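You operate a simulated robot arm through the tools that you are given. There is no shell and no other tool. Be economical: measure what you need, move in short steps, check, and stop when the job is done.

Carry out the task below with a simulated two-armed robot. There is one attempt and no reset: what you move stays moved.

## Task
Back off the pins of the grey and blue shackles and tray both for greasing.
Fine: hold each shackle while its pin turns; the yellow tray takes them; the yellow shackle stays.
Where things are to end (x, y in the base frame): grey bow shackle within 0.06 m of [0.58, -0.69]; blue bow shackle within 0.06 m of [0.49, -0.69].

Only the result counts: the job must be done as asked and must still hold three seconds after the hand-in. Knocking over, shifting, dropping, spilling or breaking anything else fails it.

## Robot
Two 7-joint arms with two-finger parallel grippers on one trunk, on a base that drives. Base frame: it is fixed to the floor where the robot stands at the start and does not move with it; the origin is under the middle of the robot, x ahead of it, y to its left, z up. Lengths are in m, angles in rad, forces in N, time in s.
The left shoulder is at the start at [0.07, 0.163, 1.17], the right one opposite. With the tool pointing down near the work surface each hand reaches from about 0.38 to 0.88 m from the robot's upright axis, wherever it stands, measured 20 degrees to its own side. Places, roughly: blue bow shackle pin [0.5, 0.3, 0.9]; grey bow shackle pin [0.5, -0.2, 0.9]; inside the yellow parts tray [0.5, -0.7, 0.8]; yellow bow shackle pin [0.8, -0.2, 0.9]. Payload 3.43 kg a hand.
The tool frame of a hand sits at the grasp point between the pads (the TCP): z along the fingers, y along the line on which they close. The tips reach 0.034 m beyond it. Largest opening 0.128 m; finger width 0.024, thickness 0.012; the body of the gripper, 0.048 by 0.13 m, starts 0.096 m behind the TCP.
Orientation is that of the tool frame in the base frame, as a unit quaternion [x, y, z, w]. With the fingers straight down and closing along the base's y, the tool's x points along the base's -x, its y along +y and its z along -z.

## Interface
- The arms move only by the tool drive_tool. It takes "left_plan", "right_plan" or both (then of equal length, played together; a hand with none holds still); each is a list of rows, each an object of numbers (a shift or turn left out is 0, a gripper value left out holds the last): "fingers": the finger opening in m, from 0 to 0.128; "tx", "ty", "tz": the shift along the tool's x, y, z in m; "wx", "wy", "wz": the turn, a rotation vector about the tool's x, y, z in rad. In form: [{"fingers": .., "tx": .., "ty": .., "tz": .., "wx": .., "wy": .., "wz": ..}, ...]. A call has 1 to 20 rows; each row shifts and turns the commanded pose from where the row before left it, along the tool's axes as they then stand. Rows are played at 5 a second. More than 0.05 m and 0.15 rad between two rows, or a gripper value outside its range, and nothing of the call is played. Where a pose cannot be reached the arm comes as near as it can. A force on the tool above 40 N (or 10 N above the force at the start of the call, whichever is more), or a blocked arm, ends the call early, and 0.2 s more pass. Each finger travels about 0.153 m/s and halts on what it meets, pressing with about 42 N; the grip force reading is that of the motor and also rises with nothing between the fingers. The clock runs only during rows and for 0.2 s after the last one: add rows that do not move to give the fingers time. It gives the time, the measured TCP pose, the force on the tool (base axes), the opening and the grip force at its end, in the units of the frame above (readings bear some noise), with the torque about the TCP (base axes, N m) and any sound that the robot's microphone picked up, and new pictures: "views" is both (left out), scene, wrist or none (wrist: the cameras of the hands that moved).
- Cameras (640 x 400 px; columns grow to the right, rows downward): "scene" is now at [0.1336, -0.0278, 1.3936]; the picture's right is [-0.32, -0.95, 0.00], its down [-0.58, 0.20, -0.79] and it looks along [0.75, -0.25, -0.61] (base axes); focal length 238 px, centre (320, 200). "left" rides on the left gripper at [0.076, 0.011, -0.16] in its tool frame; the picture's right is [-0.15, 0.99, 0.00], its down [-0.88, -0.13, -0.46] and it looks along [-0.45, -0.07, 0.89] (tool axes); focal length 234 px, centre (320, 200). "right" rides on the right gripper at [0.076, -0.011, -0.16] in its tool frame; the picture's right is [0.15, 0.99, 0.00], its down [-0.88, 0.13, -0.46] and it looks along [-0.45, 0.07, 0.89] (tool axes); focal length 234 px, centre (320, 200).
- raise_lower(by): slides the trunk up (or, below 0, down) by that many m; the arms and the scene camera ride with it, the base frame stays. It gives what a move gives, with no picture.
- drive_base(legs): drives the robot by 1 to 6 legs, each [ahead, left, turn to the left] in m, m and rad, along the robot's own axes; the way and the turn of a leg run together, so that a leg with both is an arc; at most 1.5 m and 3.142 rad a leg. The arms and the cameras ride along, it lands a little off, and it stops where it bumps. It gives what a move gives, and a new picture of the scene camera.
- pan_tilt(pan, tilt): turns the head with the scene camera to pan (to the left, within 1.501 rad either way) and tilt (down, from -0.506 to 1.204), counted from straight ahead of the robot. It gives what a move gives, and a new picture of the scene camera.
- probe_pixels(camera, pixels): for up to 12 pixels [column, row] of the newest picture of that camera ("zoom" is the newest enlarged one), the place [x, y, z] in the base frame of the surface seen there, good to about 0.002 m. No time passes.
- inspect(camera, box): a new picture of the part [left, top, right, bottom] of that camera's present view, enlarged. No time passes.
- close_job(): hands the job in; it is judged then, once.

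Work in short steps. Measure before you move; look again where a grasp or a placing could have gone wrong, and mend it. You have 80 turns and 260 pictures in all, those below and enlarged ones among them. Open the grippers and draw the arms clear of the work before you hand the job in, unless the task says otherwise; then end with one line.

The tools are called after "Emit:" as a command line: name --argument value ..., lists and objects as JSON in quotes. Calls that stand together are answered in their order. drive_tool: Moves the arms, as the interface text tells. Its arguments: {"type":"object","properties":{"left_plan":{"type":"array"},"right_plan":{"type":"array"},"views":{"type":"string","enum":["both","scene","wrist","none"]}},"required":[]} The other tools are called the same way: raise_lower (by) slides the trunk up or down; drive_base (legs) drives the base; pan_tilt (pan, tilt) turns the head that bears the scene camera; probe_pixels (camera, pixels) gives the place of the surface under pixels of a picture; inspect (camera, box) takes an enlarged picture of a part of a camera's view; close_job () hands the job in.

At the start:

```text
clock: 0.0
left_position: [0.5549, 0.0067, 1.2288]
left_tool_rot: [-0.002, 1.0, 0.0, 0.0]
left_ft_force: [0.0, 0.4, 0.1]
left_ft_torque: [-0.01, 0.02, 0.0]
left_gripper_width: 0.1283
left_finger_force: 0.1
right_position: [0.5093, -0.4161, 1.211]
right_tool_rot: [-0.001, 1.0, 0.0, 0.0]
right_ft_force: [-0.5, 0.6, -0.1]
right_ft_torque: [-0.01, 0.0, -0.01]
right_gripper_width: 0.1279
right_finger_force: 0.1
trunk travel left (down, up): [-0.65, 0.29]
robot x, y, heading: [0.0024, 0.0021, 0.004]
head pan, tilt: [-0.325, 0.661]
```

scene: 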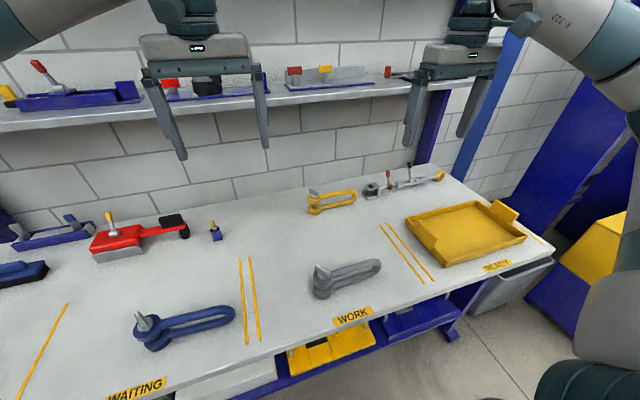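
right: 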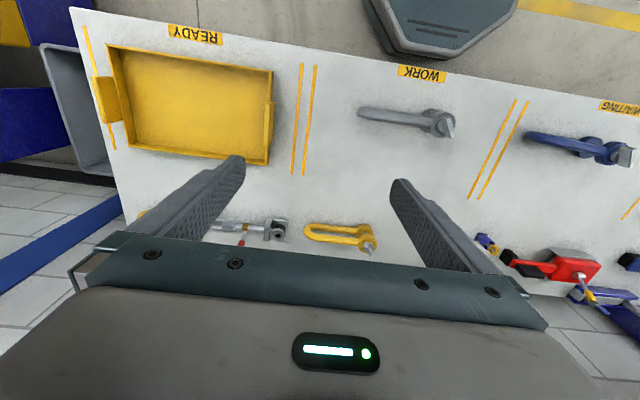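
left: 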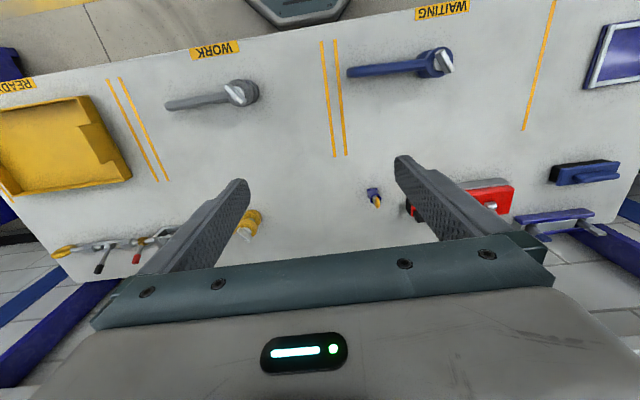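

I'll look closely at the grey and blue shackles first (scene at about (345,278) and (185,325)).

Emit:
inspect --camera "scene" --box '[280, 240, 400, 315]'

Emit:
inspect --camera "scene" --box '[120, 290, 248, 370]'

Emit:
inspect --camera "left" --box '[150, 40, 470, 240]'

Emit:
probe_pixels --camera "scene" --pixels '[[318, 270], [325, 283], [375, 265], [345, 278], [142, 322], [152, 340], [230, 310], [190, 322], [440, 225], [480, 240], [515, 215], [420, 255]]'

```text
5.33 times, centred on (340, 278) of scene
```

zoom: 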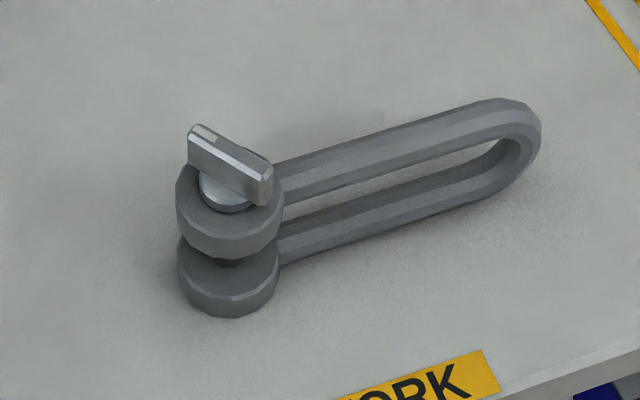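

```text
5.00 times, centred on (184, 330) of scene
```

zoom: 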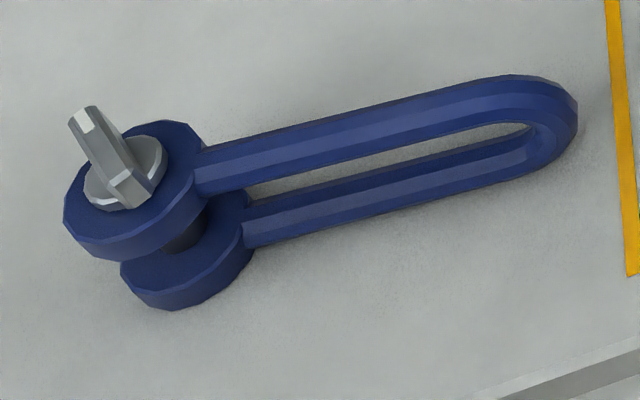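

```text
2.00 times, centred on (310, 140) of left
```

zoom: 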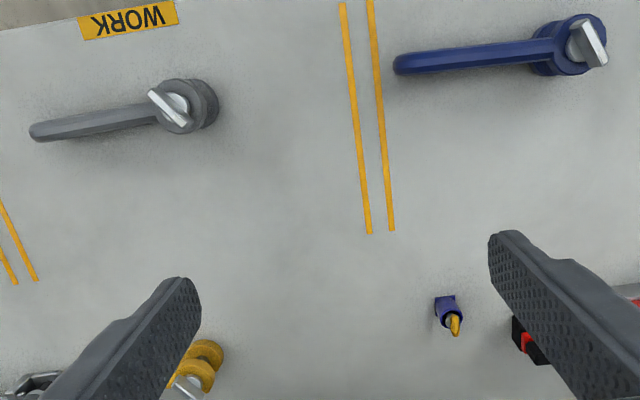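

```text
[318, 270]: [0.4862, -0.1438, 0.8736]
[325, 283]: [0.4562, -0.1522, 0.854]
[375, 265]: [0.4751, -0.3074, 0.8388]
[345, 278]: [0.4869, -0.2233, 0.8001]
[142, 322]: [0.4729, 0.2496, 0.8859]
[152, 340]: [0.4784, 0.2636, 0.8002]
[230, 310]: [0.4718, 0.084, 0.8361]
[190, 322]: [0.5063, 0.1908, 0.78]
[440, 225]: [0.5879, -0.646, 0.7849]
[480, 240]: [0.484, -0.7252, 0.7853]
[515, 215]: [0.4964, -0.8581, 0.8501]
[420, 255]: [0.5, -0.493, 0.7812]
```

The pins stand upright with a bar head on top, and the bows point toward -y. I'll zoom again and probe the grey's head bar and legs for exact geometry.

Emit:
inspect --camera "scene" --box '[280, 240, 400, 315]'

Emit:
probe_pixels --camera "zoom" --pixels '[[198, 130], [262, 185], [230, 155], [225, 190], [195, 205], [230, 248], [270, 205], [230, 300], [400, 145], [510, 105], [535, 135], [400, 215]]'

Emit:
probe_pixels --camera "scene" --pixels '[[405, 222], [495, 203], [524, 240], [440, 266], [425, 220], [450, 258], [510, 238], [488, 210], [505, 205], [515, 225]]'

```text
5.33 times, centred on (340, 278) of scene
```

zoom: 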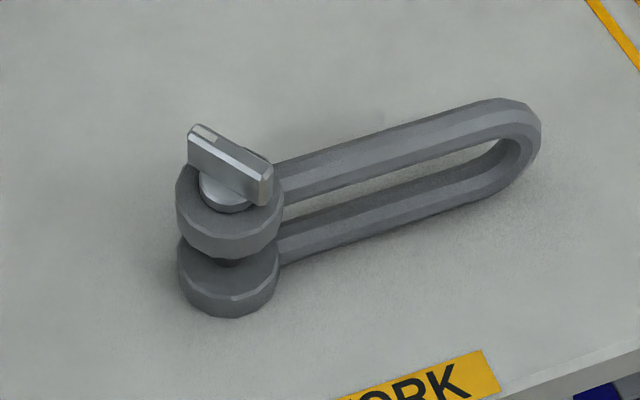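

```text
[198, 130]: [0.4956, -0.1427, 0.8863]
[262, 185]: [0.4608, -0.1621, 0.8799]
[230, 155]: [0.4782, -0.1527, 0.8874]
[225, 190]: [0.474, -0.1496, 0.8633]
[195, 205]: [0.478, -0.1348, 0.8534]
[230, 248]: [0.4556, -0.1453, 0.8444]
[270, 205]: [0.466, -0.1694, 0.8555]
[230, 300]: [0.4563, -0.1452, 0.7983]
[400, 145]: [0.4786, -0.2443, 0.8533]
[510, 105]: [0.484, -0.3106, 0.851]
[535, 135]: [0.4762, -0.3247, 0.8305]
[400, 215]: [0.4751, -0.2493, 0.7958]
```

```text
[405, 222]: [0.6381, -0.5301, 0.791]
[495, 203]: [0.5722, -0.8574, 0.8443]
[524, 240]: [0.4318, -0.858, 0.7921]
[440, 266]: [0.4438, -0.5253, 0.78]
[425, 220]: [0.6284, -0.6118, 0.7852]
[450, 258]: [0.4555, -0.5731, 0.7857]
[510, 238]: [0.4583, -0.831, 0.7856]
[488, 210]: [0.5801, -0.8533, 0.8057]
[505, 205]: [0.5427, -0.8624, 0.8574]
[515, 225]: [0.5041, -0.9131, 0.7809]
```

Grey: pin axis ≈(0.478,-0.152), bar along about 29° from x, top at z≈0.887; legs run along -y to -0.325. The right hand will hold the bow end, fingers closing along x; first I turn it and bring it above.

Emit:
drive_tool --right_plan '[{"wz": -0.1428, "tz": 0.019}, {"wz": -0.1428, "tz": 0.019}, {"wz": -0.1428, "tz": 0.019}, {"wz": -0.1428, "tz": 0.019}, {"wz": -0.1428, "tz": 0.019}, {"wz": -0.1428, "tz": 0.019}, {"wz": -0.1428, "tz": 0.019}, {"wz": -0.1428, "tz": 0.019}, {"wz": -0.1428, "tz": 0.019}, {"wz": -0.1428, "tz": 0.019}, {"wz": -0.1428, "tz": 0.019}, {"tx": -0.034, "ty": 0.007}, {"tx": -0.034, "ty": 0.007}, {"tx": -0.034, "ty": 0.007}, {"tx": -0.034, "ty": 0.007}, {}]' --views "both"

```text
clock: 3.4
left_position: [0.5551, 0.0058, 1.2292]
left_tool_rot: [-0.001, 1.0, 0.0, 0.0]
left_ft_force: [0.0, 0.3, 1.0]
left_ft_torque: [0.01, 0.0, -0.01]
left_gripper_width: 0.1282
left_finger_force: 0.1
right_position: [0.3775, -0.1435, 1.053]
right_tool_rot: [-0.651, 0.759, -0.001, -0.001]
right_ft_force: [-0.6, -0.5, -0.4]
right_ft_torque: [0.07, -0.03, 0.0]
right_gripper_width: 0.1279
right_finger_force: 0.0
right hand out of reach, approached as far as the arm can: row 5, 6, 7, 8, 9, 10, 11
trunk travel left (down, up): [-0.65, 0.29]
robot x, y, heading: [-0.001, -0.0004, -0.001]
head pan, tilt: [-0.325, 0.661]
```

scene: 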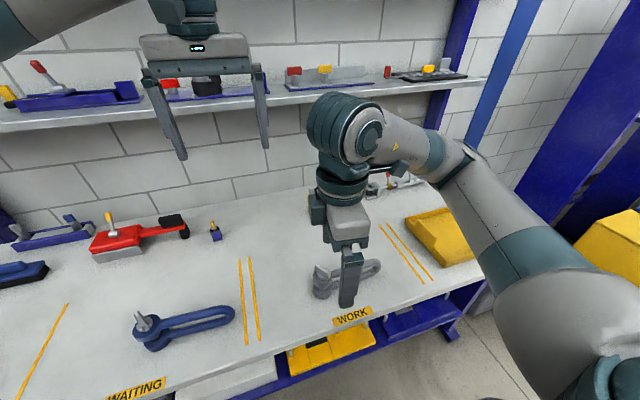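
right: 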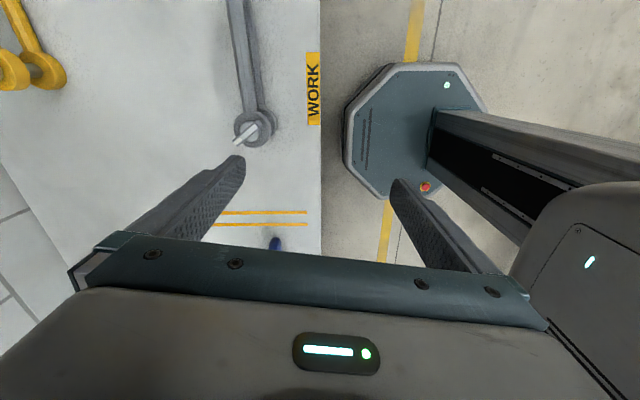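

The right wrist ran out of counter-clockwise travel. I'll turn it the other way (clockwise), which should be its free direction, while backing away to the right.

Emit:
drive_tool --right_plan '[{"wz": 0.149, "tx": 0.04}, {"wz": 0.149, "tx": 0.04}, {"wz": 0.149, "tx": 0.04}, {"wz": 0.149, "tx": 0.02}, {"wz": 0.149}, {"wz": 0.149}, {"wz": 0.149}, {"wz": 0.149}, {"wz": 0.149}, {"wz": 0.13}, {"tx": -0.03}, {"tx": -0.03}, {"tx": -0.03}, {"tx": -0.03}, {}]' --views "none"

```text
clock: 6.6
left_position: [0.5551, 0.0084, 1.2299]
left_tool_rot: [-0.001, 1.0, 0.0, -0.001]
left_ft_force: [-0.2, 0.8, -0.2]
left_ft_torque: [-0.01, 0.01, -0.01]
left_gripper_width: 0.128
left_finger_force: 0.0
right_position: [0.4713, -0.2791, 1.0615]
right_tool_rot: [0.027, 1.0, -0.001, 0.001]
right_ft_force: [-0.6, -0.1, 0.0]
right_ft_torque: [-0.02, -0.02, -0.01]
right_gripper_width: 0.128
right_finger_force: 0.0
right hand out of reach, approached as far as the arm can: row 3, 4
trunk travel left (down, up): [-0.65, 0.29]
robot x, y, heading: [0.0025, 0.0002, -0.003]
head pan, tilt: [-0.325, 0.661]
```

Back near neutral above the bow (0.471,-0.279,1.06). Turn clockwise to close along x.

Emit:
drive_tool --right_plan '[{"wz": 0.138}, {"wz": 0.138}, {"wz": 0.138}, {"wz": 0.138}, {"wz": 0.138}, {"wz": 0.138}, {"wz": 0.138}, {"wz": 0.138}, {"wz": 0.138}, {"wz": 0.138}, {"wz": 0.137}, {}]' --views "both"

```text
clock: 9.2
left_position: [0.5557, 0.0069, 1.2292]
left_tool_rot: [-0.001, 1.0, 0.0, 0.0]
left_ft_force: [-0.7, 0.1, -0.4]
left_ft_torque: [0.02, -0.01, -0.07]
left_gripper_width: 0.1283
left_finger_force: 0.2
right_position: [0.4723, -0.2802, 1.0625]
right_tool_rot: [0.707, 0.707, -0.001, 0.002]
right_ft_force: [-0.6, 0.3, -0.4]
right_ft_torque: [-0.01, -0.03, -0.04]
right_gripper_width: 0.1279
right_finger_force: 0.2
trunk travel left (down, up): [-0.65, 0.29]
robot x, y, heading: [-0.0021, 0.0006, -0.001]
head pan, tilt: [-0.325, 0.661]
```

scene: 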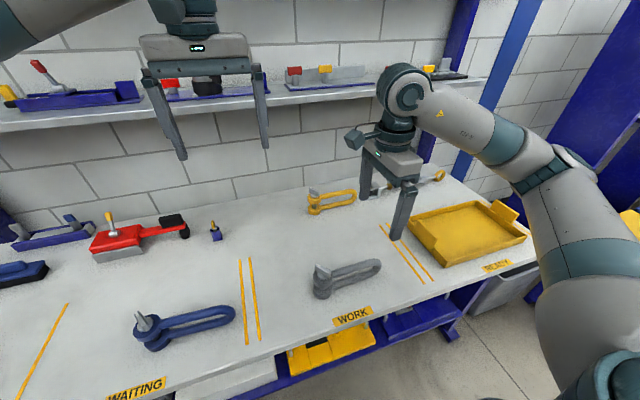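
right: 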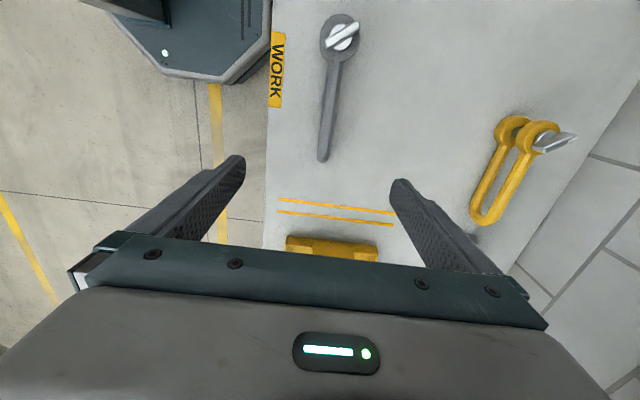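

Now the hand closes along x. I'll probe the leg line from the wrist camera.

Emit:
probe_pixels --camera "right" --pixels '[[322, 158], [325, 140], [329, 100], [334, 70], [342, 36], [336, 140], [319, 140]]'

Emit:
inspect --camera "right" --box '[260, 10, 420, 110]'

```text
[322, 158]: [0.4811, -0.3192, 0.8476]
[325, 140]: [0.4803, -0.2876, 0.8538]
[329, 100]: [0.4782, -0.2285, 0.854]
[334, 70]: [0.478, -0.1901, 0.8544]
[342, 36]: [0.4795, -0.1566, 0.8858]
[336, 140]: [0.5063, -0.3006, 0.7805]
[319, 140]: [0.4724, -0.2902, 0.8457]
```

```text
4.00 times, centred on (340, 60) of right
```

zoom: 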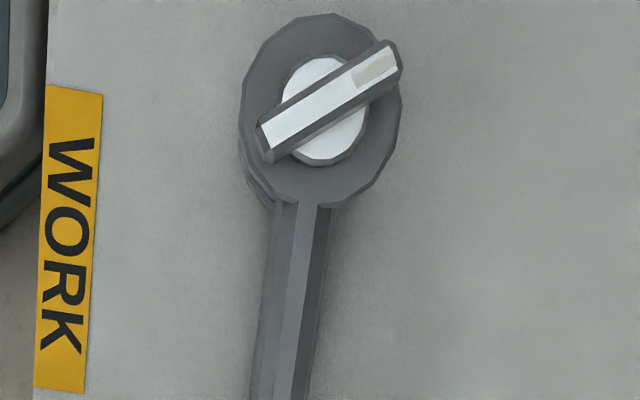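

Probing the bar ends in this top-down zoom.

Emit:
probe_pixels --camera "zoom" --pixels '[[272, 138], [390, 60], [330, 97], [375, 72], [325, 160], [320, 60], [330, 20], [245, 100], [395, 110]]'

```text
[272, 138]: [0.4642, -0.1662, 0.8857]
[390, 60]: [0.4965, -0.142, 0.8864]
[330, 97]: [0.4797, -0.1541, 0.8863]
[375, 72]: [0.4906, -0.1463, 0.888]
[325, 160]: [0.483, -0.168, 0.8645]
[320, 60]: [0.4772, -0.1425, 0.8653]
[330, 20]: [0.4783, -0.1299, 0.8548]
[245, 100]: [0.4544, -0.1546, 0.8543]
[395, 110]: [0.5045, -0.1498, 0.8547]
```

Grey leg centreline x≈0.480, bar centre (0.480,-0.154), bar angle ≈0.6 rad. Tilt the right hand 0.4 rad (body leaning to -y, leaving room for the left) and lower it over the bow at y≈-0.285.

Emit:
drive_tool --right_plan '[{"wy": 0.134, "ty": 0.008}, {"wy": 0.133}, {"wy": 0.133}, {"tz": 0.0361, "tx": -0.0162}, {"tz": 0.0361, "tx": -0.0162}, {"tz": 0.0361, "tx": -0.0162}, {"tz": 0.0361, "tx": -0.0162}, {"tz": 0.0361, "tx": -0.0162}, {"tz": 0.0316, "tx": -0.014}, {}]' --views "both"

```text
clock: 11.4
left_position: [0.5555, 0.0072, 1.2277]
left_tool_rot: [0.0, 1.0, 0.0, 0.0]
left_ft_force: [0.1, -0.1, 0.0]
left_ft_torque: [0.04, 0.06, 0.01]
left_gripper_width: 0.1281
left_finger_force: 0.0
right_position: [0.4781, -0.2864, 0.8299]
right_tool_rot: [0.694, 0.693, 0.139, -0.138]
right_ft_force: [-0.6, -0.5, 0.7]
right_ft_torque: [0.0, 0.0, -0.01]
right_gripper_width: 0.1279
right_finger_force: 0.1
trunk travel left (down, up): [-0.65, 0.29]
robot x, y, heading: [-0.0011, -0.003, 0.005]
head pan, tilt: [-0.325, 0.661]
```

scene: 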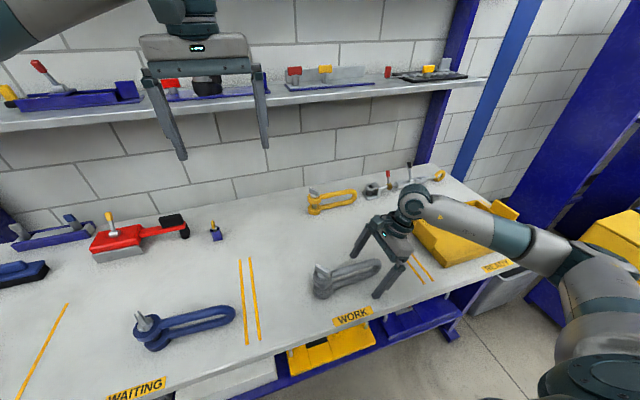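
right: 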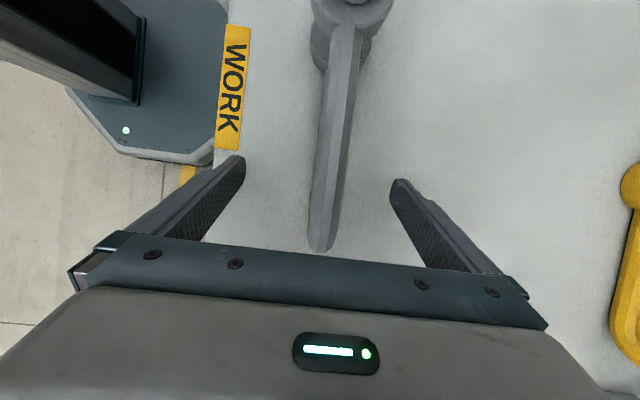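

Well placed astride the bow. Close the right gripper on it.

Emit:
drive_tool --right_plan '[{"tz": 0.0037, "tx": -0.0016, "ty": 0.002, "fingers": 0.05}, {"fingers": 0.05}, {"fingers": 0.0}, {"fingers": 0.0}, {"fingers": 0.0}]' --views "wrist"

```text
clock: 12.6
left_position: [0.5564, 0.008, 1.2296]
left_tool_rot: [-0.002, 1.0, 0.0, 0.0]
left_ft_force: [1.3, 0.5, -0.2]
left_ft_torque: [-0.02, 0.05, 0.04]
left_gripper_width: 0.128
left_finger_force: 0.0
right_position: [0.4801, -0.2866, 0.8258]
right_tool_rot: [0.694, 0.693, 0.14, -0.139]
right_ft_force: [-0.5, -0.2, 0.2]
right_ft_torque: [-0.05, 0.12, 0.15]
right_gripper_width: 0.0218
right_finger_force: 41.4
trunk travel left (down, up): [-0.65, 0.29]
robot x, y, heading: [-0.0003, -0.0029, -0.002]
head pan, tilt: [-0.325, 0.661]
```

right: 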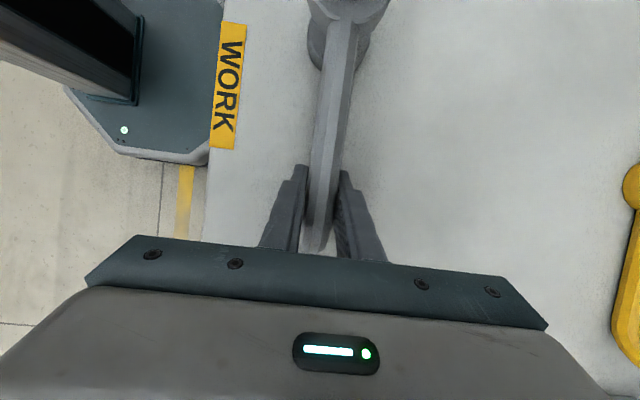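

Firm grip (0.022 m). Now bring the left hand above the grey pin and turn it so the fingers close across the bar.

Emit:
drive_tool --left_plan '[{"tx": 0.019, "ty": -0.04, "tz": 0.03, "fingers": 0.07}, {"tx": 0.019, "ty": -0.04, "tz": 0.03}, {"tx": 0.019, "ty": -0.04, "tz": 0.03}, {"tx": 0.019, "ty": -0.04, "tz": 0.03}, {"tz": 0.04}, {"tz": 0.04, "wz": -0.15}, {"wz": -0.15}, {"wz": -0.15}, {"wz": -0.15}, {}]' --views "both"

```text
refused: row 1 steps farther than a row can; nothing moved
```

Row step was over 0.05 m; smaller steps.

Emit:
drive_tool --left_plan '[{"tx": 0.0127, "ty": -0.0268, "tz": 0.025, "fingers": 0.07}, {"tx": 0.0127, "ty": -0.0268, "tz": 0.025}, {"tx": 0.0127, "ty": -0.0268, "tz": 0.025}, {"tx": 0.0127, "ty": -0.0268, "tz": 0.025}, {"tx": 0.0127, "ty": -0.0268, "tz": 0.025}, {"tx": 0.0127, "ty": -0.0268, "tz": 0.025}, {"tz": 0.025, "wz": -0.12}, {"tz": 0.025, "wz": -0.12}, {"wz": -0.12}, {"wz": -0.12}, {"wz": -0.12}, {}]' --views "both"

```text
clock: 15.2
left_position: [0.4808, -0.1558, 1.0291]
left_tool_rot: [-0.297, 0.955, 0.0, 0.0]
left_ft_force: [-0.6, -1.1, -0.5]
left_ft_torque: [0.0, -0.03, 0.01]
left_gripper_width: 0.0697
left_finger_force: 0.1
right_position: [0.4813, -0.2875, 0.826]
right_tool_rot: [0.694, 0.693, 0.141, -0.139]
right_ft_force: [0.1, 1.2, -0.4]
right_ft_torque: [-0.02, 0.07, 0.06]
right_gripper_width: 0.0216
right_finger_force: 42.1
trunk travel left (down, up): [-0.65, 0.29]
robot x, y, heading: [0.0022, -0.0012, -0.0]
head pan, tilt: [-0.325, 0.661]
```

scene: 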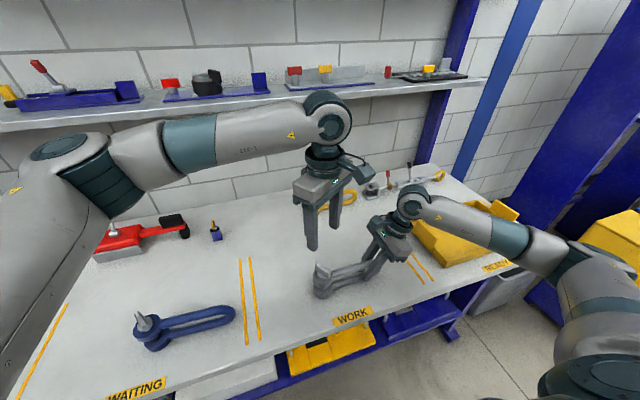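
left: 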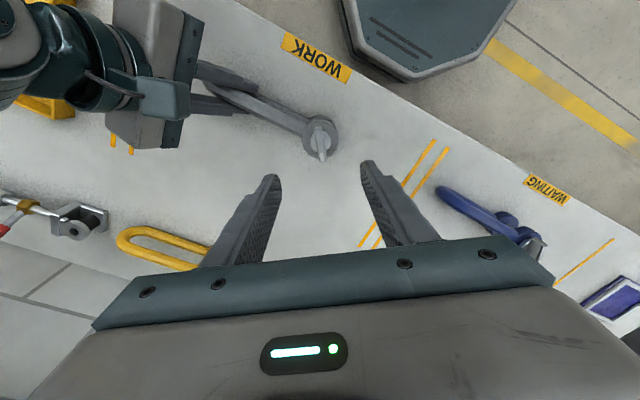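

Bar appears vertical in the left picture at (320,145), between the fingers. Descend to z≈0.895 so the tips stay just above the eye.

Emit:
drive_tool --left_plan '[{"tz": 0.03, "ty": 0.002}, {"tz": 0.03}, {"tz": 0.03}, {"tz": 0.025}, {"tz": 0.0}, {}]' --views "both"

```text
clock: 16.6
left_position: [0.4795, -0.1521, 0.9163]
left_tool_rot: [-0.298, 0.955, 0.0, 0.0]
left_ft_force: [0.7, -0.5, -0.2]
left_ft_torque: [-0.02, 0.0, -0.02]
left_gripper_width: 0.07
left_finger_force: 0.0
right_position: [0.4799, -0.2868, 0.8258]
right_tool_rot: [0.693, 0.693, 0.14, -0.139]
right_ft_force: [-1.1, -0.4, 0.2]
right_ft_torque: [-0.03, 0.15, 0.1]
right_gripper_width: 0.0219
right_finger_force: 42.0
trunk travel left (down, up): [-0.65, 0.29]
robot x, y, heading: [0.0011, -0.0017, 0.004]
head pan, tilt: [-0.325, 0.661]
```

scene: 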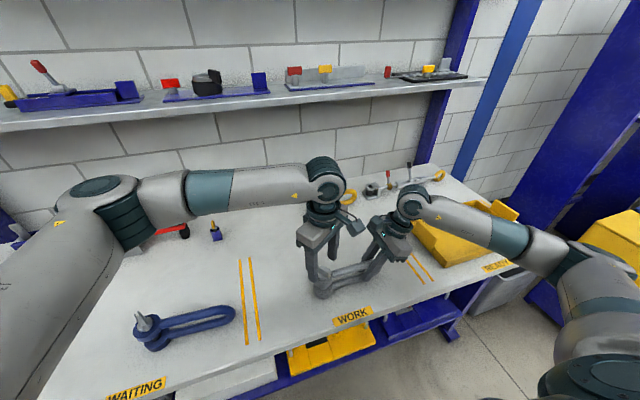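
left: 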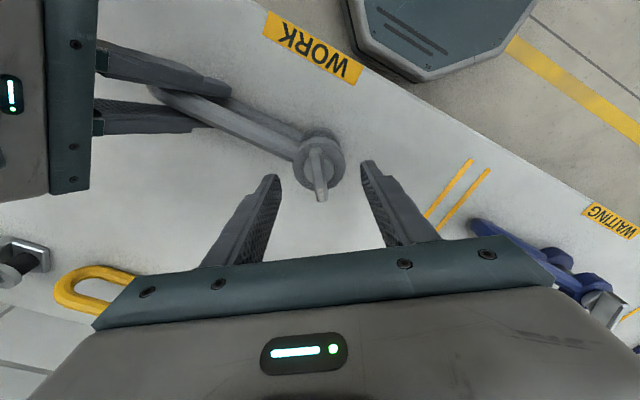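

The left camera would sweep close to the right hand's camera when the pin turns. Before gripping the pin, I re-grip with the right hand tilted more (0.75 rad) to make room.

Emit:
drive_tool --right_plan '[{"fingers": 0.06}, {"fingers": 0.06}, {"wy": 0.12}, {"wy": 0.12}, {"wy": 0.11}, {}, {"fingers": 0.0}, {"fingers": 0.0}, {"fingers": 0.0}]' --views "both"

```text
clock: 18.6
left_position: [0.4786, -0.1515, 0.9148]
left_tool_rot: [-0.297, 0.955, 0.0, -0.001]
left_ft_force: [0.2, -0.4, 0.2]
left_ft_torque: [-0.02, -0.03, 0.03]
left_gripper_width: 0.07
left_finger_force: 0.0
right_position: [0.4815, -0.2845, 0.8269]
right_tool_rot: [0.658, 0.659, 0.258, -0.257]
right_ft_force: [-1.3, 0.0, 1.1]
right_ft_torque: [0.47, 0.13, 0.18]
right_gripper_width: 0.0218
right_finger_force: 42.0
trunk travel left (down, up): [-0.65, 0.29]
robot x, y, heading: [0.0016, -0.0019, -0.002]
head pan, tilt: [-0.325, 0.661]
```

scene: 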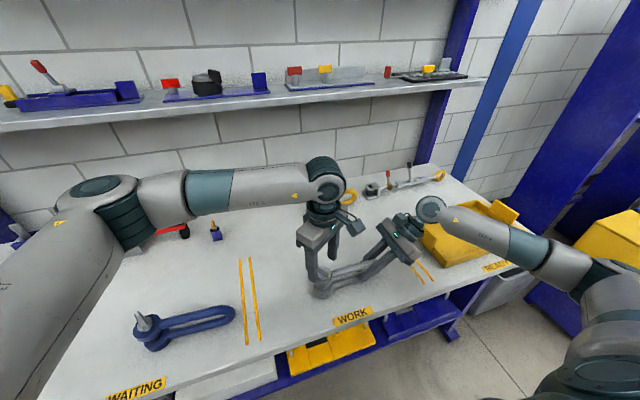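
right: 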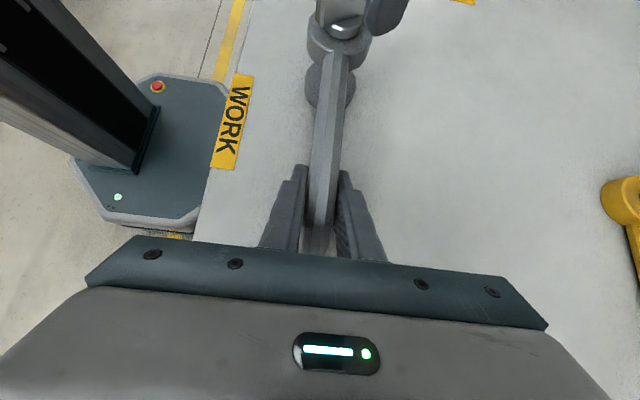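

Clear now. Lower the left hand to z≈0.895 and close on the bar.

Emit:
drive_tool --left_plan '[{"tz": 0.01}, {"tz": 0.0105}, {"fingers": 0.03}, {"fingers": 0.0}, {"fingers": 0.0}, {"fingers": 0.0}]' --views "wrist"

```text
clock: 20.0
left_position: [0.4794, -0.1526, 0.8919]
left_tool_rot: [-0.297, 0.955, -0.001, 0.001]
left_ft_force: [4.2, -12.8, 0.8]
left_ft_torque: [-0.19, -0.12, 0.3]
left_gripper_width: 0.0104
left_finger_force: 42.2
right_position: [0.4799, -0.2855, 0.8258]
right_tool_rot: [0.658, 0.659, 0.258, -0.258]
right_ft_force: [-5.3, 12.8, 2.3]
right_ft_torque: [-0.23, -0.08, 0.42]
right_gripper_width: 0.0218
right_finger_force: 42.1
trunk travel left (down, up): [-0.65, 0.29]
robot x, y, heading: [-0.0015, -0.0012, 0.003]
head pan, tilt: [-0.325, 0.661]
```

left: 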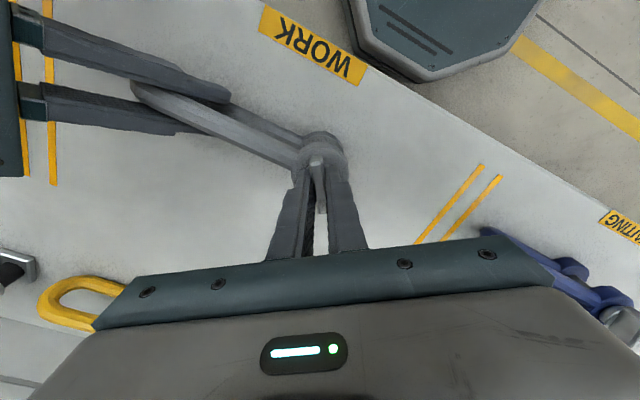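

Gripped at 0.0104. Slight sideways preload; ease 1 mm and begin turning counter-clockwise (−wz), watching torque.

Emit:
drive_tool --left_plan '[{"ty": -0.0015}, {"wz": -0.08}, {"wz": -0.08}, {"wz": -0.08}, {"wz": -0.08}]' --views "wrist"

```text
clock: 21.2
left_position: [0.4808, -0.153, 0.8929]
left_tool_rot: [-0.446, 0.895, -0.001, 0.001]
left_ft_force: [6.4, -14.6, -1.3]
left_ft_torque: [-0.07, -0.36, -0.05]
left_gripper_width: 0.0103
left_finger_force: 42.2
right_position: [0.4815, -0.2851, 0.8273]
right_tool_rot: [0.657, 0.659, 0.259, -0.258]
right_ft_force: [-6.1, 13.2, 4.7]
right_ft_torque: [0.04, -0.09, 0.8]
right_gripper_width: 0.0218
right_finger_force: 41.8
trunk travel left (down, up): [-0.65, 0.29]
robot x, y, heading: [0.0013, -0.0027, 0.004]
head pan, tilt: [-0.325, 0.661]
```

left: 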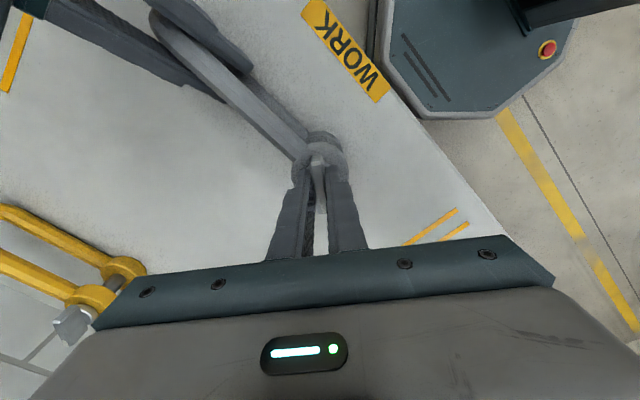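

The bar turned with the hand at little torque. Continue turning.

Emit:
drive_tool --left_plan '[{"wz": -0.12, "ty": -0.001}, {"wz": -0.12}, {"wz": -0.12}, {"wz": -0.12}, {"wz": -0.12}, {"wz": -0.12}, {"wz": -0.12}, {"wz": -0.12}]' --views "both"

```text
clock: 23.0
left_position: [0.4808, -0.1524, 0.892]
left_tool_rot: [0.809, -0.588, 0.0, -0.001]
left_ft_force: [-2.3, 1.1, 2.4]
left_ft_torque: [-0.06, -0.64, -1.51]
left_gripper_width: 0.0174
left_finger_force: 42.5
right_position: [0.4819, -0.2864, 0.8259]
right_tool_rot: [0.659, 0.658, 0.257, -0.257]
right_ft_force: [0.9, 1.2, 2.9]
right_ft_torque: [0.95, 1.08, 1.33]
right_gripper_width: 0.0221
right_finger_force: 42.1
trunk travel left (down, up): [-0.65, 0.29]
robot x, y, heading: [0.0027, 0.0002, -0.0]
head pan, tilt: [-0.325, 0.661]
```

scene: 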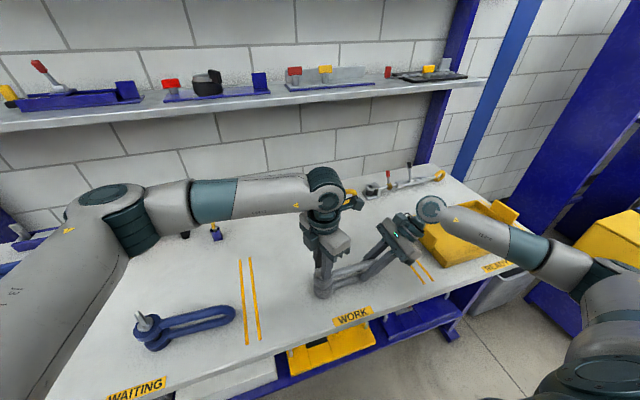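
left: 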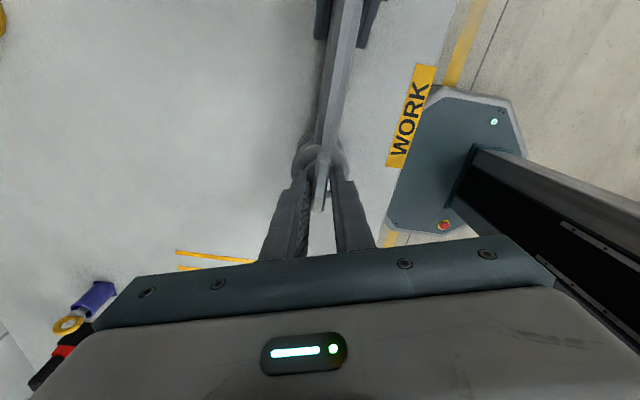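

The opening rose to 0.0174 and torque to 1.5 Nm: the bar is resisting now after about 1 rad. Let me look closely.

Emit:
inspect --camera "left" --box '[250, 100, 410, 200]'

Emit:
inspect --camera "scene" --box '[280, 220, 440, 320]'

Emit:
inspect --camera "right" --box '[260, 0, 420, 100]'

```text
4.00 times, centred on (330, 150) of left
```

zoom: 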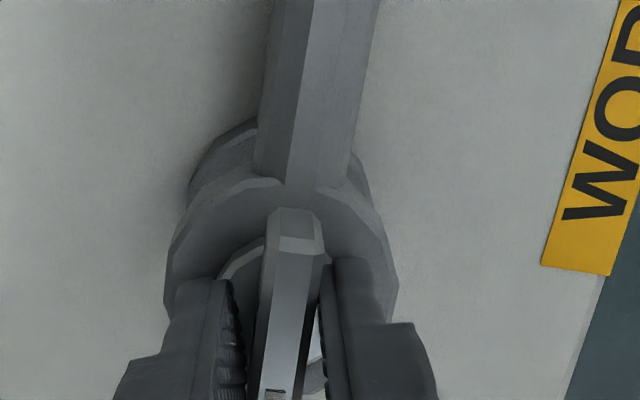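

```text
4.00 times, centred on (360, 270) of scene
```

zoom: 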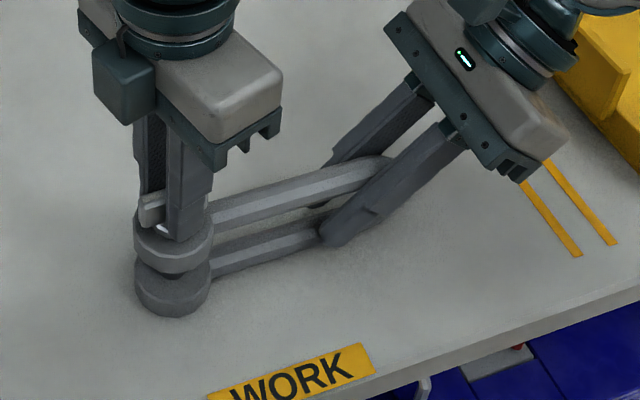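

```text
4.00 times, centred on (340, 50) of right
```

zoom: 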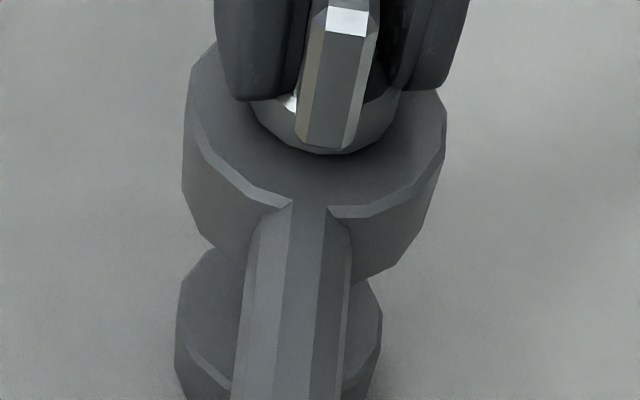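

The bar now lies nearly along the shackle. I'll measure its height and angle to see whether the pin rose.

Emit:
probe_pixels --camera "zoom" --pixels '[[335, 50], [345, 22], [330, 120], [270, 120], [325, 145], [310, 180]]'

Emit:
probe_pixels --camera "left" --pixels '[[323, 155], [323, 161], [321, 175], [319, 190], [318, 200]]'

```text
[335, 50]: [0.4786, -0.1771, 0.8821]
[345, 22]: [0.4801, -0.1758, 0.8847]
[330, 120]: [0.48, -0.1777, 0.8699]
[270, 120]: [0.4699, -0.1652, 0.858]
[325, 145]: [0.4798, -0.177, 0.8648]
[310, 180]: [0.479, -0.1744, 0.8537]
```

```text
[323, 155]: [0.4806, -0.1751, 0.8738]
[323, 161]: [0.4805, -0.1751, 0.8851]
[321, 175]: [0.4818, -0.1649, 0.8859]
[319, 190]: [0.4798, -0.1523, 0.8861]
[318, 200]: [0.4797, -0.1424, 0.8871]
```

The bar turned from ~0.6 to ~1.57 rad (0.97 rad) with no rise, then resisted. Re-grip squarely to find out whether that is a real stop.

Emit:
drive_tool --left_plan '[{"fingers": 0.06}, {"fingers": 0.06}, {"wz": 0.15}, {"wz": 0.15}, {}, {"fingers": 0.0}, {"fingers": 0.0}, {"fingers": 0.0}]' --views "wrist"

```text
clock: 24.8
left_position: [0.4814, -0.1539, 0.8923]
left_tool_rot: [0.71, -0.704, 0.0, 0.0]
left_ft_force: [0.8, 0.8, 1.2]
left_ft_torque: [0.03, -0.15, -0.32]
left_gripper_width: 0.0102
left_finger_force: 41.6
right_position: [0.4806, -0.2857, 0.8266]
right_tool_rot: [0.658, 0.659, 0.258, -0.258]
right_ft_force: [0.6, -2.8, 1.9]
right_ft_torque: [-0.55, 0.14, 0.4]
right_gripper_width: 0.0218
right_finger_force: 42.4
trunk travel left (down, up): [-0.65, 0.29]
robot x, y, heading: [-0.0005, -0.0024, 0.002]
head pan, tilt: [-0.325, 0.661]
```

left: 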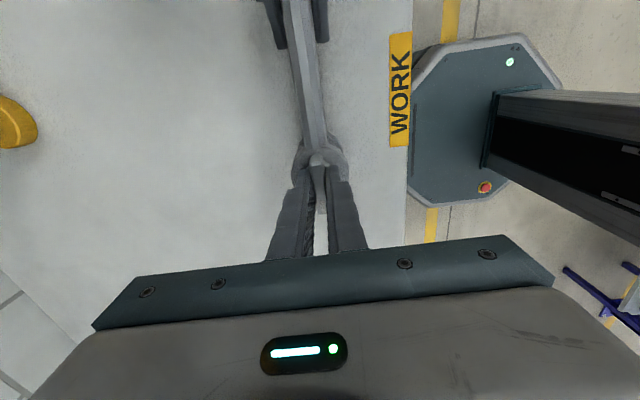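

Squarely gripped (0.0102). A small further counter-clockwise turn tests for the stop.

Emit:
drive_tool --left_plan '[{"wz": -0.06}, {"wz": -0.06}, {"wz": -0.06}]' --views "none"

```text
clock: 25.6
left_position: [0.4799, -0.1551, 0.893]
left_tool_rot: [0.771, -0.636, 0.0, -0.001]
left_ft_force: [-0.6, -1.2, -0.9]
left_ft_torque: [0.2, -0.59, -1.22]
left_gripper_width: 0.0142
left_finger_force: 41.7
right_position: [0.4814, -0.2858, 0.8264]
right_tool_rot: [0.658, 0.659, 0.258, -0.258]
right_ft_force: [1.1, -0.4, 3.1]
right_ft_torque: [-0.19, 0.6, 1.18]
right_gripper_width: 0.0217
right_finger_force: 41.8
trunk travel left (down, up): [-0.65, 0.29]
robot x, y, heading: [0.0012, 0.0033, -0.002]
head pan, tilt: [-0.325, 0.661]
```

A firm stop at ≈0.97 rad: the grey pin is backed off all the way. Release the left hand and raise it clear.

Emit:
drive_tool --left_plan '[{"wz": 0.1}, {"fingers": 0.06}, {"fingers": 0.06}, {"tz": -0.04}, {"tz": -0.04}, {"tz": -0.04}, {"tz": -0.04}, {}]' --views "both"

```text
clock: 27.4
left_position: [0.4805, -0.1551, 1.0537]
left_tool_rot: [0.738, -0.674, 0.0, 0.0]
left_ft_force: [-0.3, 0.9, 0.8]
left_ft_torque: [0.0, 0.01, -0.02]
left_gripper_width: 0.0603
left_finger_force: 0.1
right_position: [0.4816, -0.2857, 0.8267]
right_tool_rot: [0.659, 0.658, 0.259, -0.257]
right_ft_force: [-0.6, -0.2, 0.1]
right_ft_torque: [-0.42, 0.04, 0.02]
right_gripper_width: 0.0218
right_finger_force: 42.1
trunk travel left (down, up): [-0.65, 0.29]
robot x, y, heading: [-0.0012, -0.001, -0.002]
head pan, tilt: [-0.325, 0.661]
```

scene: 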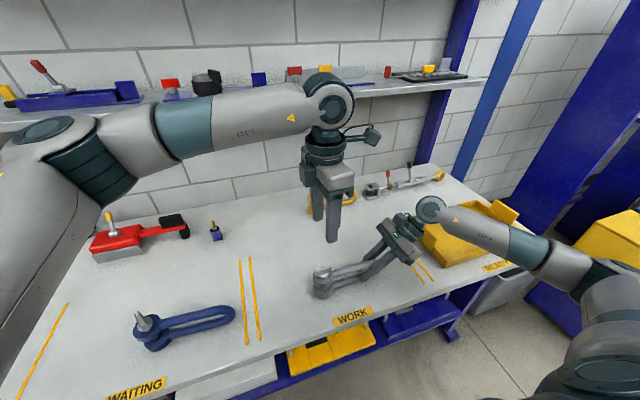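
left: 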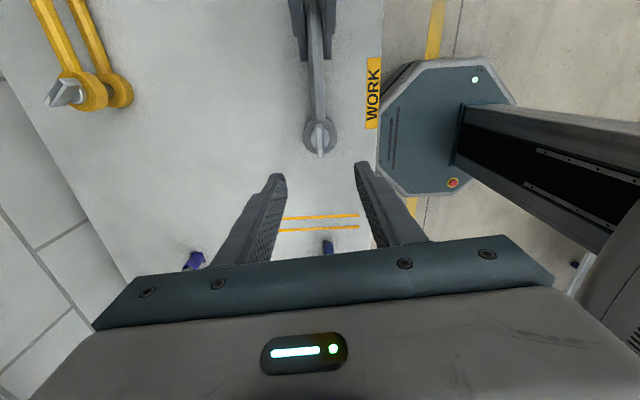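

Grey bar still lies along the shackle. Now lift the grey shackle with the right hand and draw the left hand away to +y.

Emit:
drive_tool --right_plan '[{"tz": -0.0073, "tx": 0.0068}, {"tz": -0.0147, "tx": 0.0136}, {"tz": -0.0147, "tx": 0.0136}, {"tz": -0.0147, "tx": 0.0136}, {"tz": -0.0147, "tx": 0.0136}, {"tz": -0.0147, "tx": 0.0136}, {}]' --left_plan '[{"tx": -0.04}, {"tx": -0.04}, {"tx": -0.04}, {"tx": -0.04}, {"tx": -0.04}, {"tx": -0.04}, {}]' --views "both"

```text
clock: 29.0
left_position: [0.457, 0.0822, 1.049]
left_tool_rot: [0.738, -0.674, 0.0, -0.001]
left_ft_force: [-0.3, -0.4, -0.1]
left_ft_torque: [0.0, 0.0, -0.01]
left_gripper_width: 0.06
left_finger_force: 0.1
right_position: [0.4816, -0.2864, 0.9348]
right_tool_rot: [0.658, 0.658, 0.258, -0.258]
right_ft_force: [0.8, -1.0, -4.3]
right_ft_torque: [-0.26, 0.02, -0.02]
right_gripper_width: 0.022
right_finger_force: 42.6
trunk travel left (down, up): [-0.65, 0.29]
robot x, y, heading: [-0.0019, -0.003, -0.001]
head pan, tilt: [-0.325, 0.661]
```

scene: 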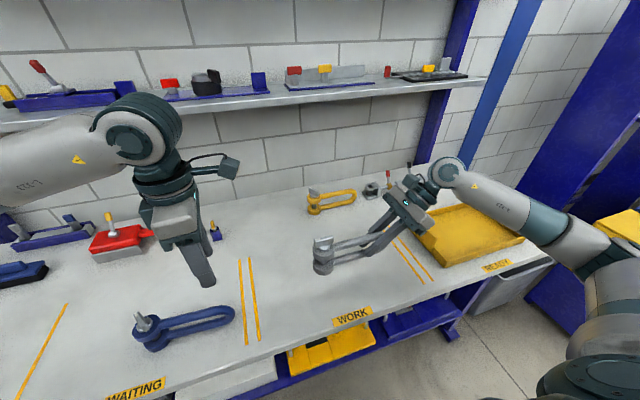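
right: 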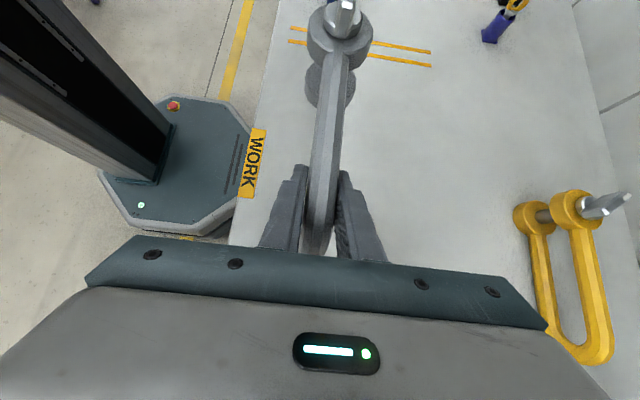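
left: 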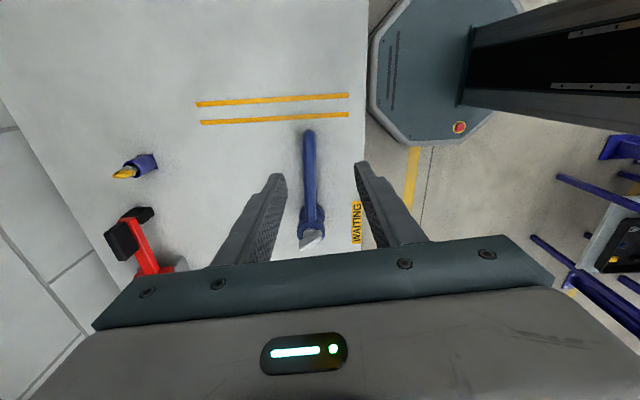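

Held level (weight ≈4 N). I'll look at the yellow shackle's pin for comparison of what a seated or loosened pin looks like.

Emit:
inspect --camera "right" --box '[500, 160, 640, 248]'

Emit:
inspect --camera "right" --box '[270, 0, 398, 80]'

Emit:
inspect --camera "scene" --box '[295, 220, 391, 280]'

Emit:
inspect --camera "left" --box '[260, 180, 356, 250]'

```text
4.55 times, centred on (570, 204) of right
```

zoom: 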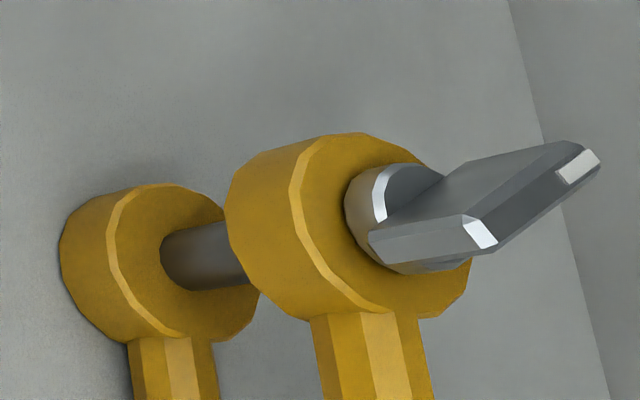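

```text
5.00 times, centred on (334, 40) of right
```

zoom: 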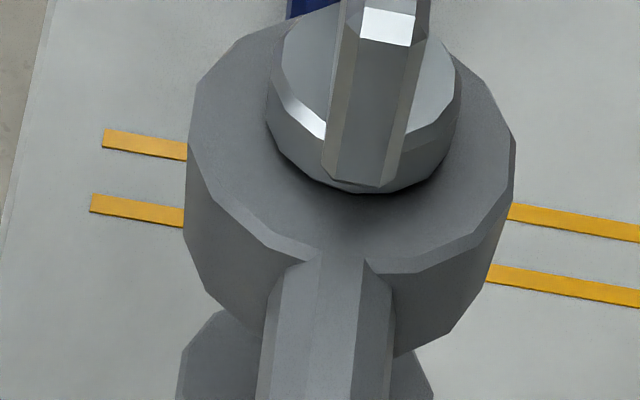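

```text
6.67 times, centred on (343, 250) of scene
```

zoom: 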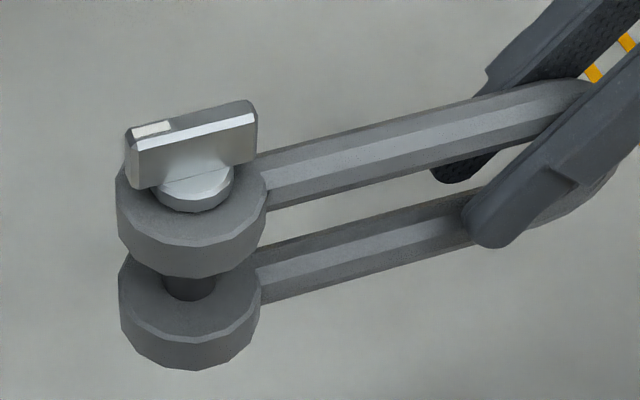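

```text
5.71 times, centred on (308, 215) of left
```

zoom: 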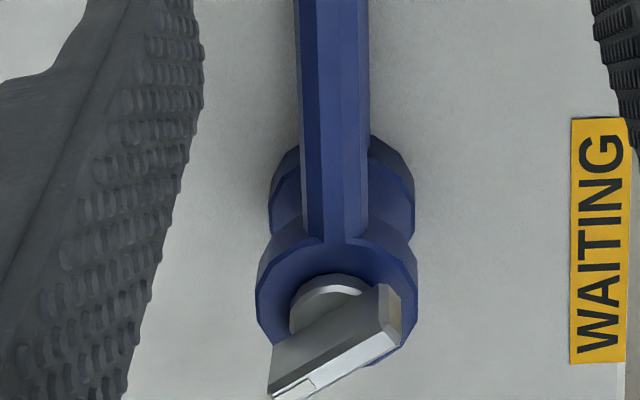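

Both pins look as expected; grey is held well. Drive the base 0.4 m to the right to bring the tray into easy reach.

Emit:
drive_base --legs '[[0, -0.4, 0]]'

```text
clock: 31.5
left_position: [0.4563, -0.3231, 1.0492]
left_tool_rot: [0.737, -0.676, 0.001, 0.0]
left_ft_force: [-0.6, 0.2, -0.2]
left_ft_torque: [0.01, 0.0, -0.01]
left_gripper_width: 0.0598
left_finger_force: 0.0
right_position: [0.4798, -0.692, 0.9341]
right_tool_rot: [0.66, 0.657, 0.259, -0.257]
right_ft_force: [-0.3, -0.9, -4.6]
right_ft_torque: [-0.29, 0.0, -0.02]
right_gripper_width: 0.0214
right_finger_force: 41.6
trunk travel left (down, up): [-0.65, 0.29]
robot x, y, heading: [-0.0009, -0.405, -0.004]
head pan, tilt: [-0.325, 0.661]
```

scene: 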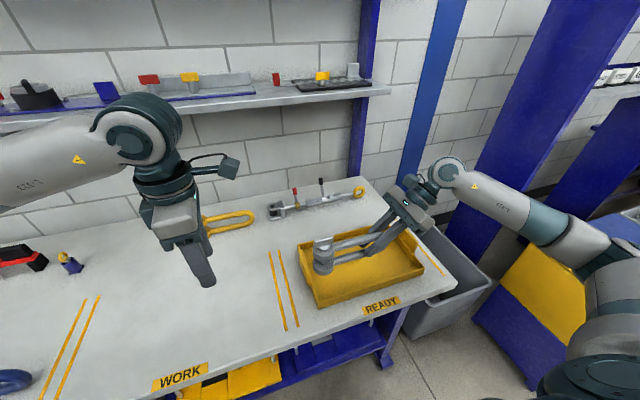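

Now shift the held shackle over the tray's back half (Δx +0.101, Δy −0.087), then lower to about 5 mm above the floor.

Emit:
drive_tool --right_plan '[{"ty": 0.0337, "tx": -0.0213, "tz": -0.0197}, {"ty": 0.0337, "tx": -0.0213, "tz": -0.0197}, {"ty": 0.0337, "tx": -0.0213, "tz": -0.0197}, {}, {"tz": 0.018, "tx": -0.0166}, {"tz": 0.018, "tx": -0.0166}, {"tz": 0.018, "tx": -0.0166}, {}]' --views "both"

```text
clock: 33.3
left_position: [0.4562, -0.3226, 1.0503]
left_tool_rot: [0.737, -0.675, 0.0, 0.0]
left_ft_force: [0.3, 0.4, 0.4]
left_ft_torque: [0.0, 0.02, 0.0]
left_gripper_width: 0.06
left_finger_force: 0.0
right_position: [0.5824, -0.7811, 0.8609]
right_tool_rot: [0.66, 0.657, 0.258, -0.257]
right_ft_force: [0.5, 0.3, -4.4]
right_ft_torque: [-0.29, 0.02, -0.01]
right_gripper_width: 0.0221
right_finger_force: 41.7
trunk travel left (down, up): [-0.65, 0.29]
robot x, y, heading: [-0.0029, -0.4029, -0.005]
head pan, tilt: [-0.325, 0.661]
```

scene: 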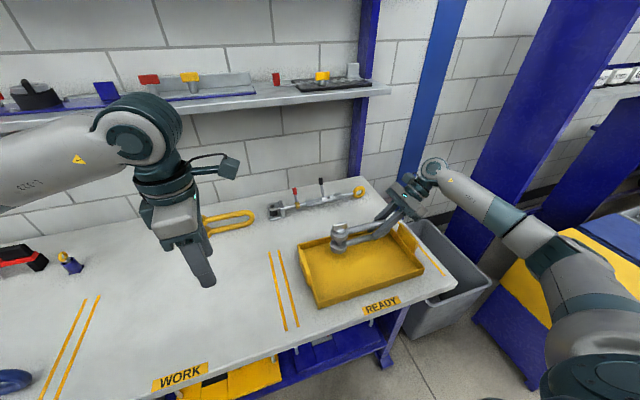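
right: 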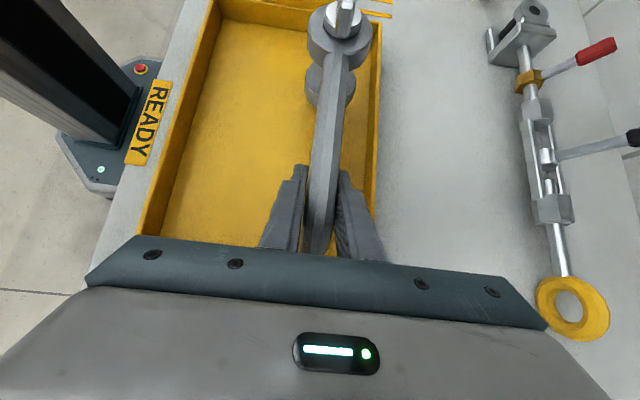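

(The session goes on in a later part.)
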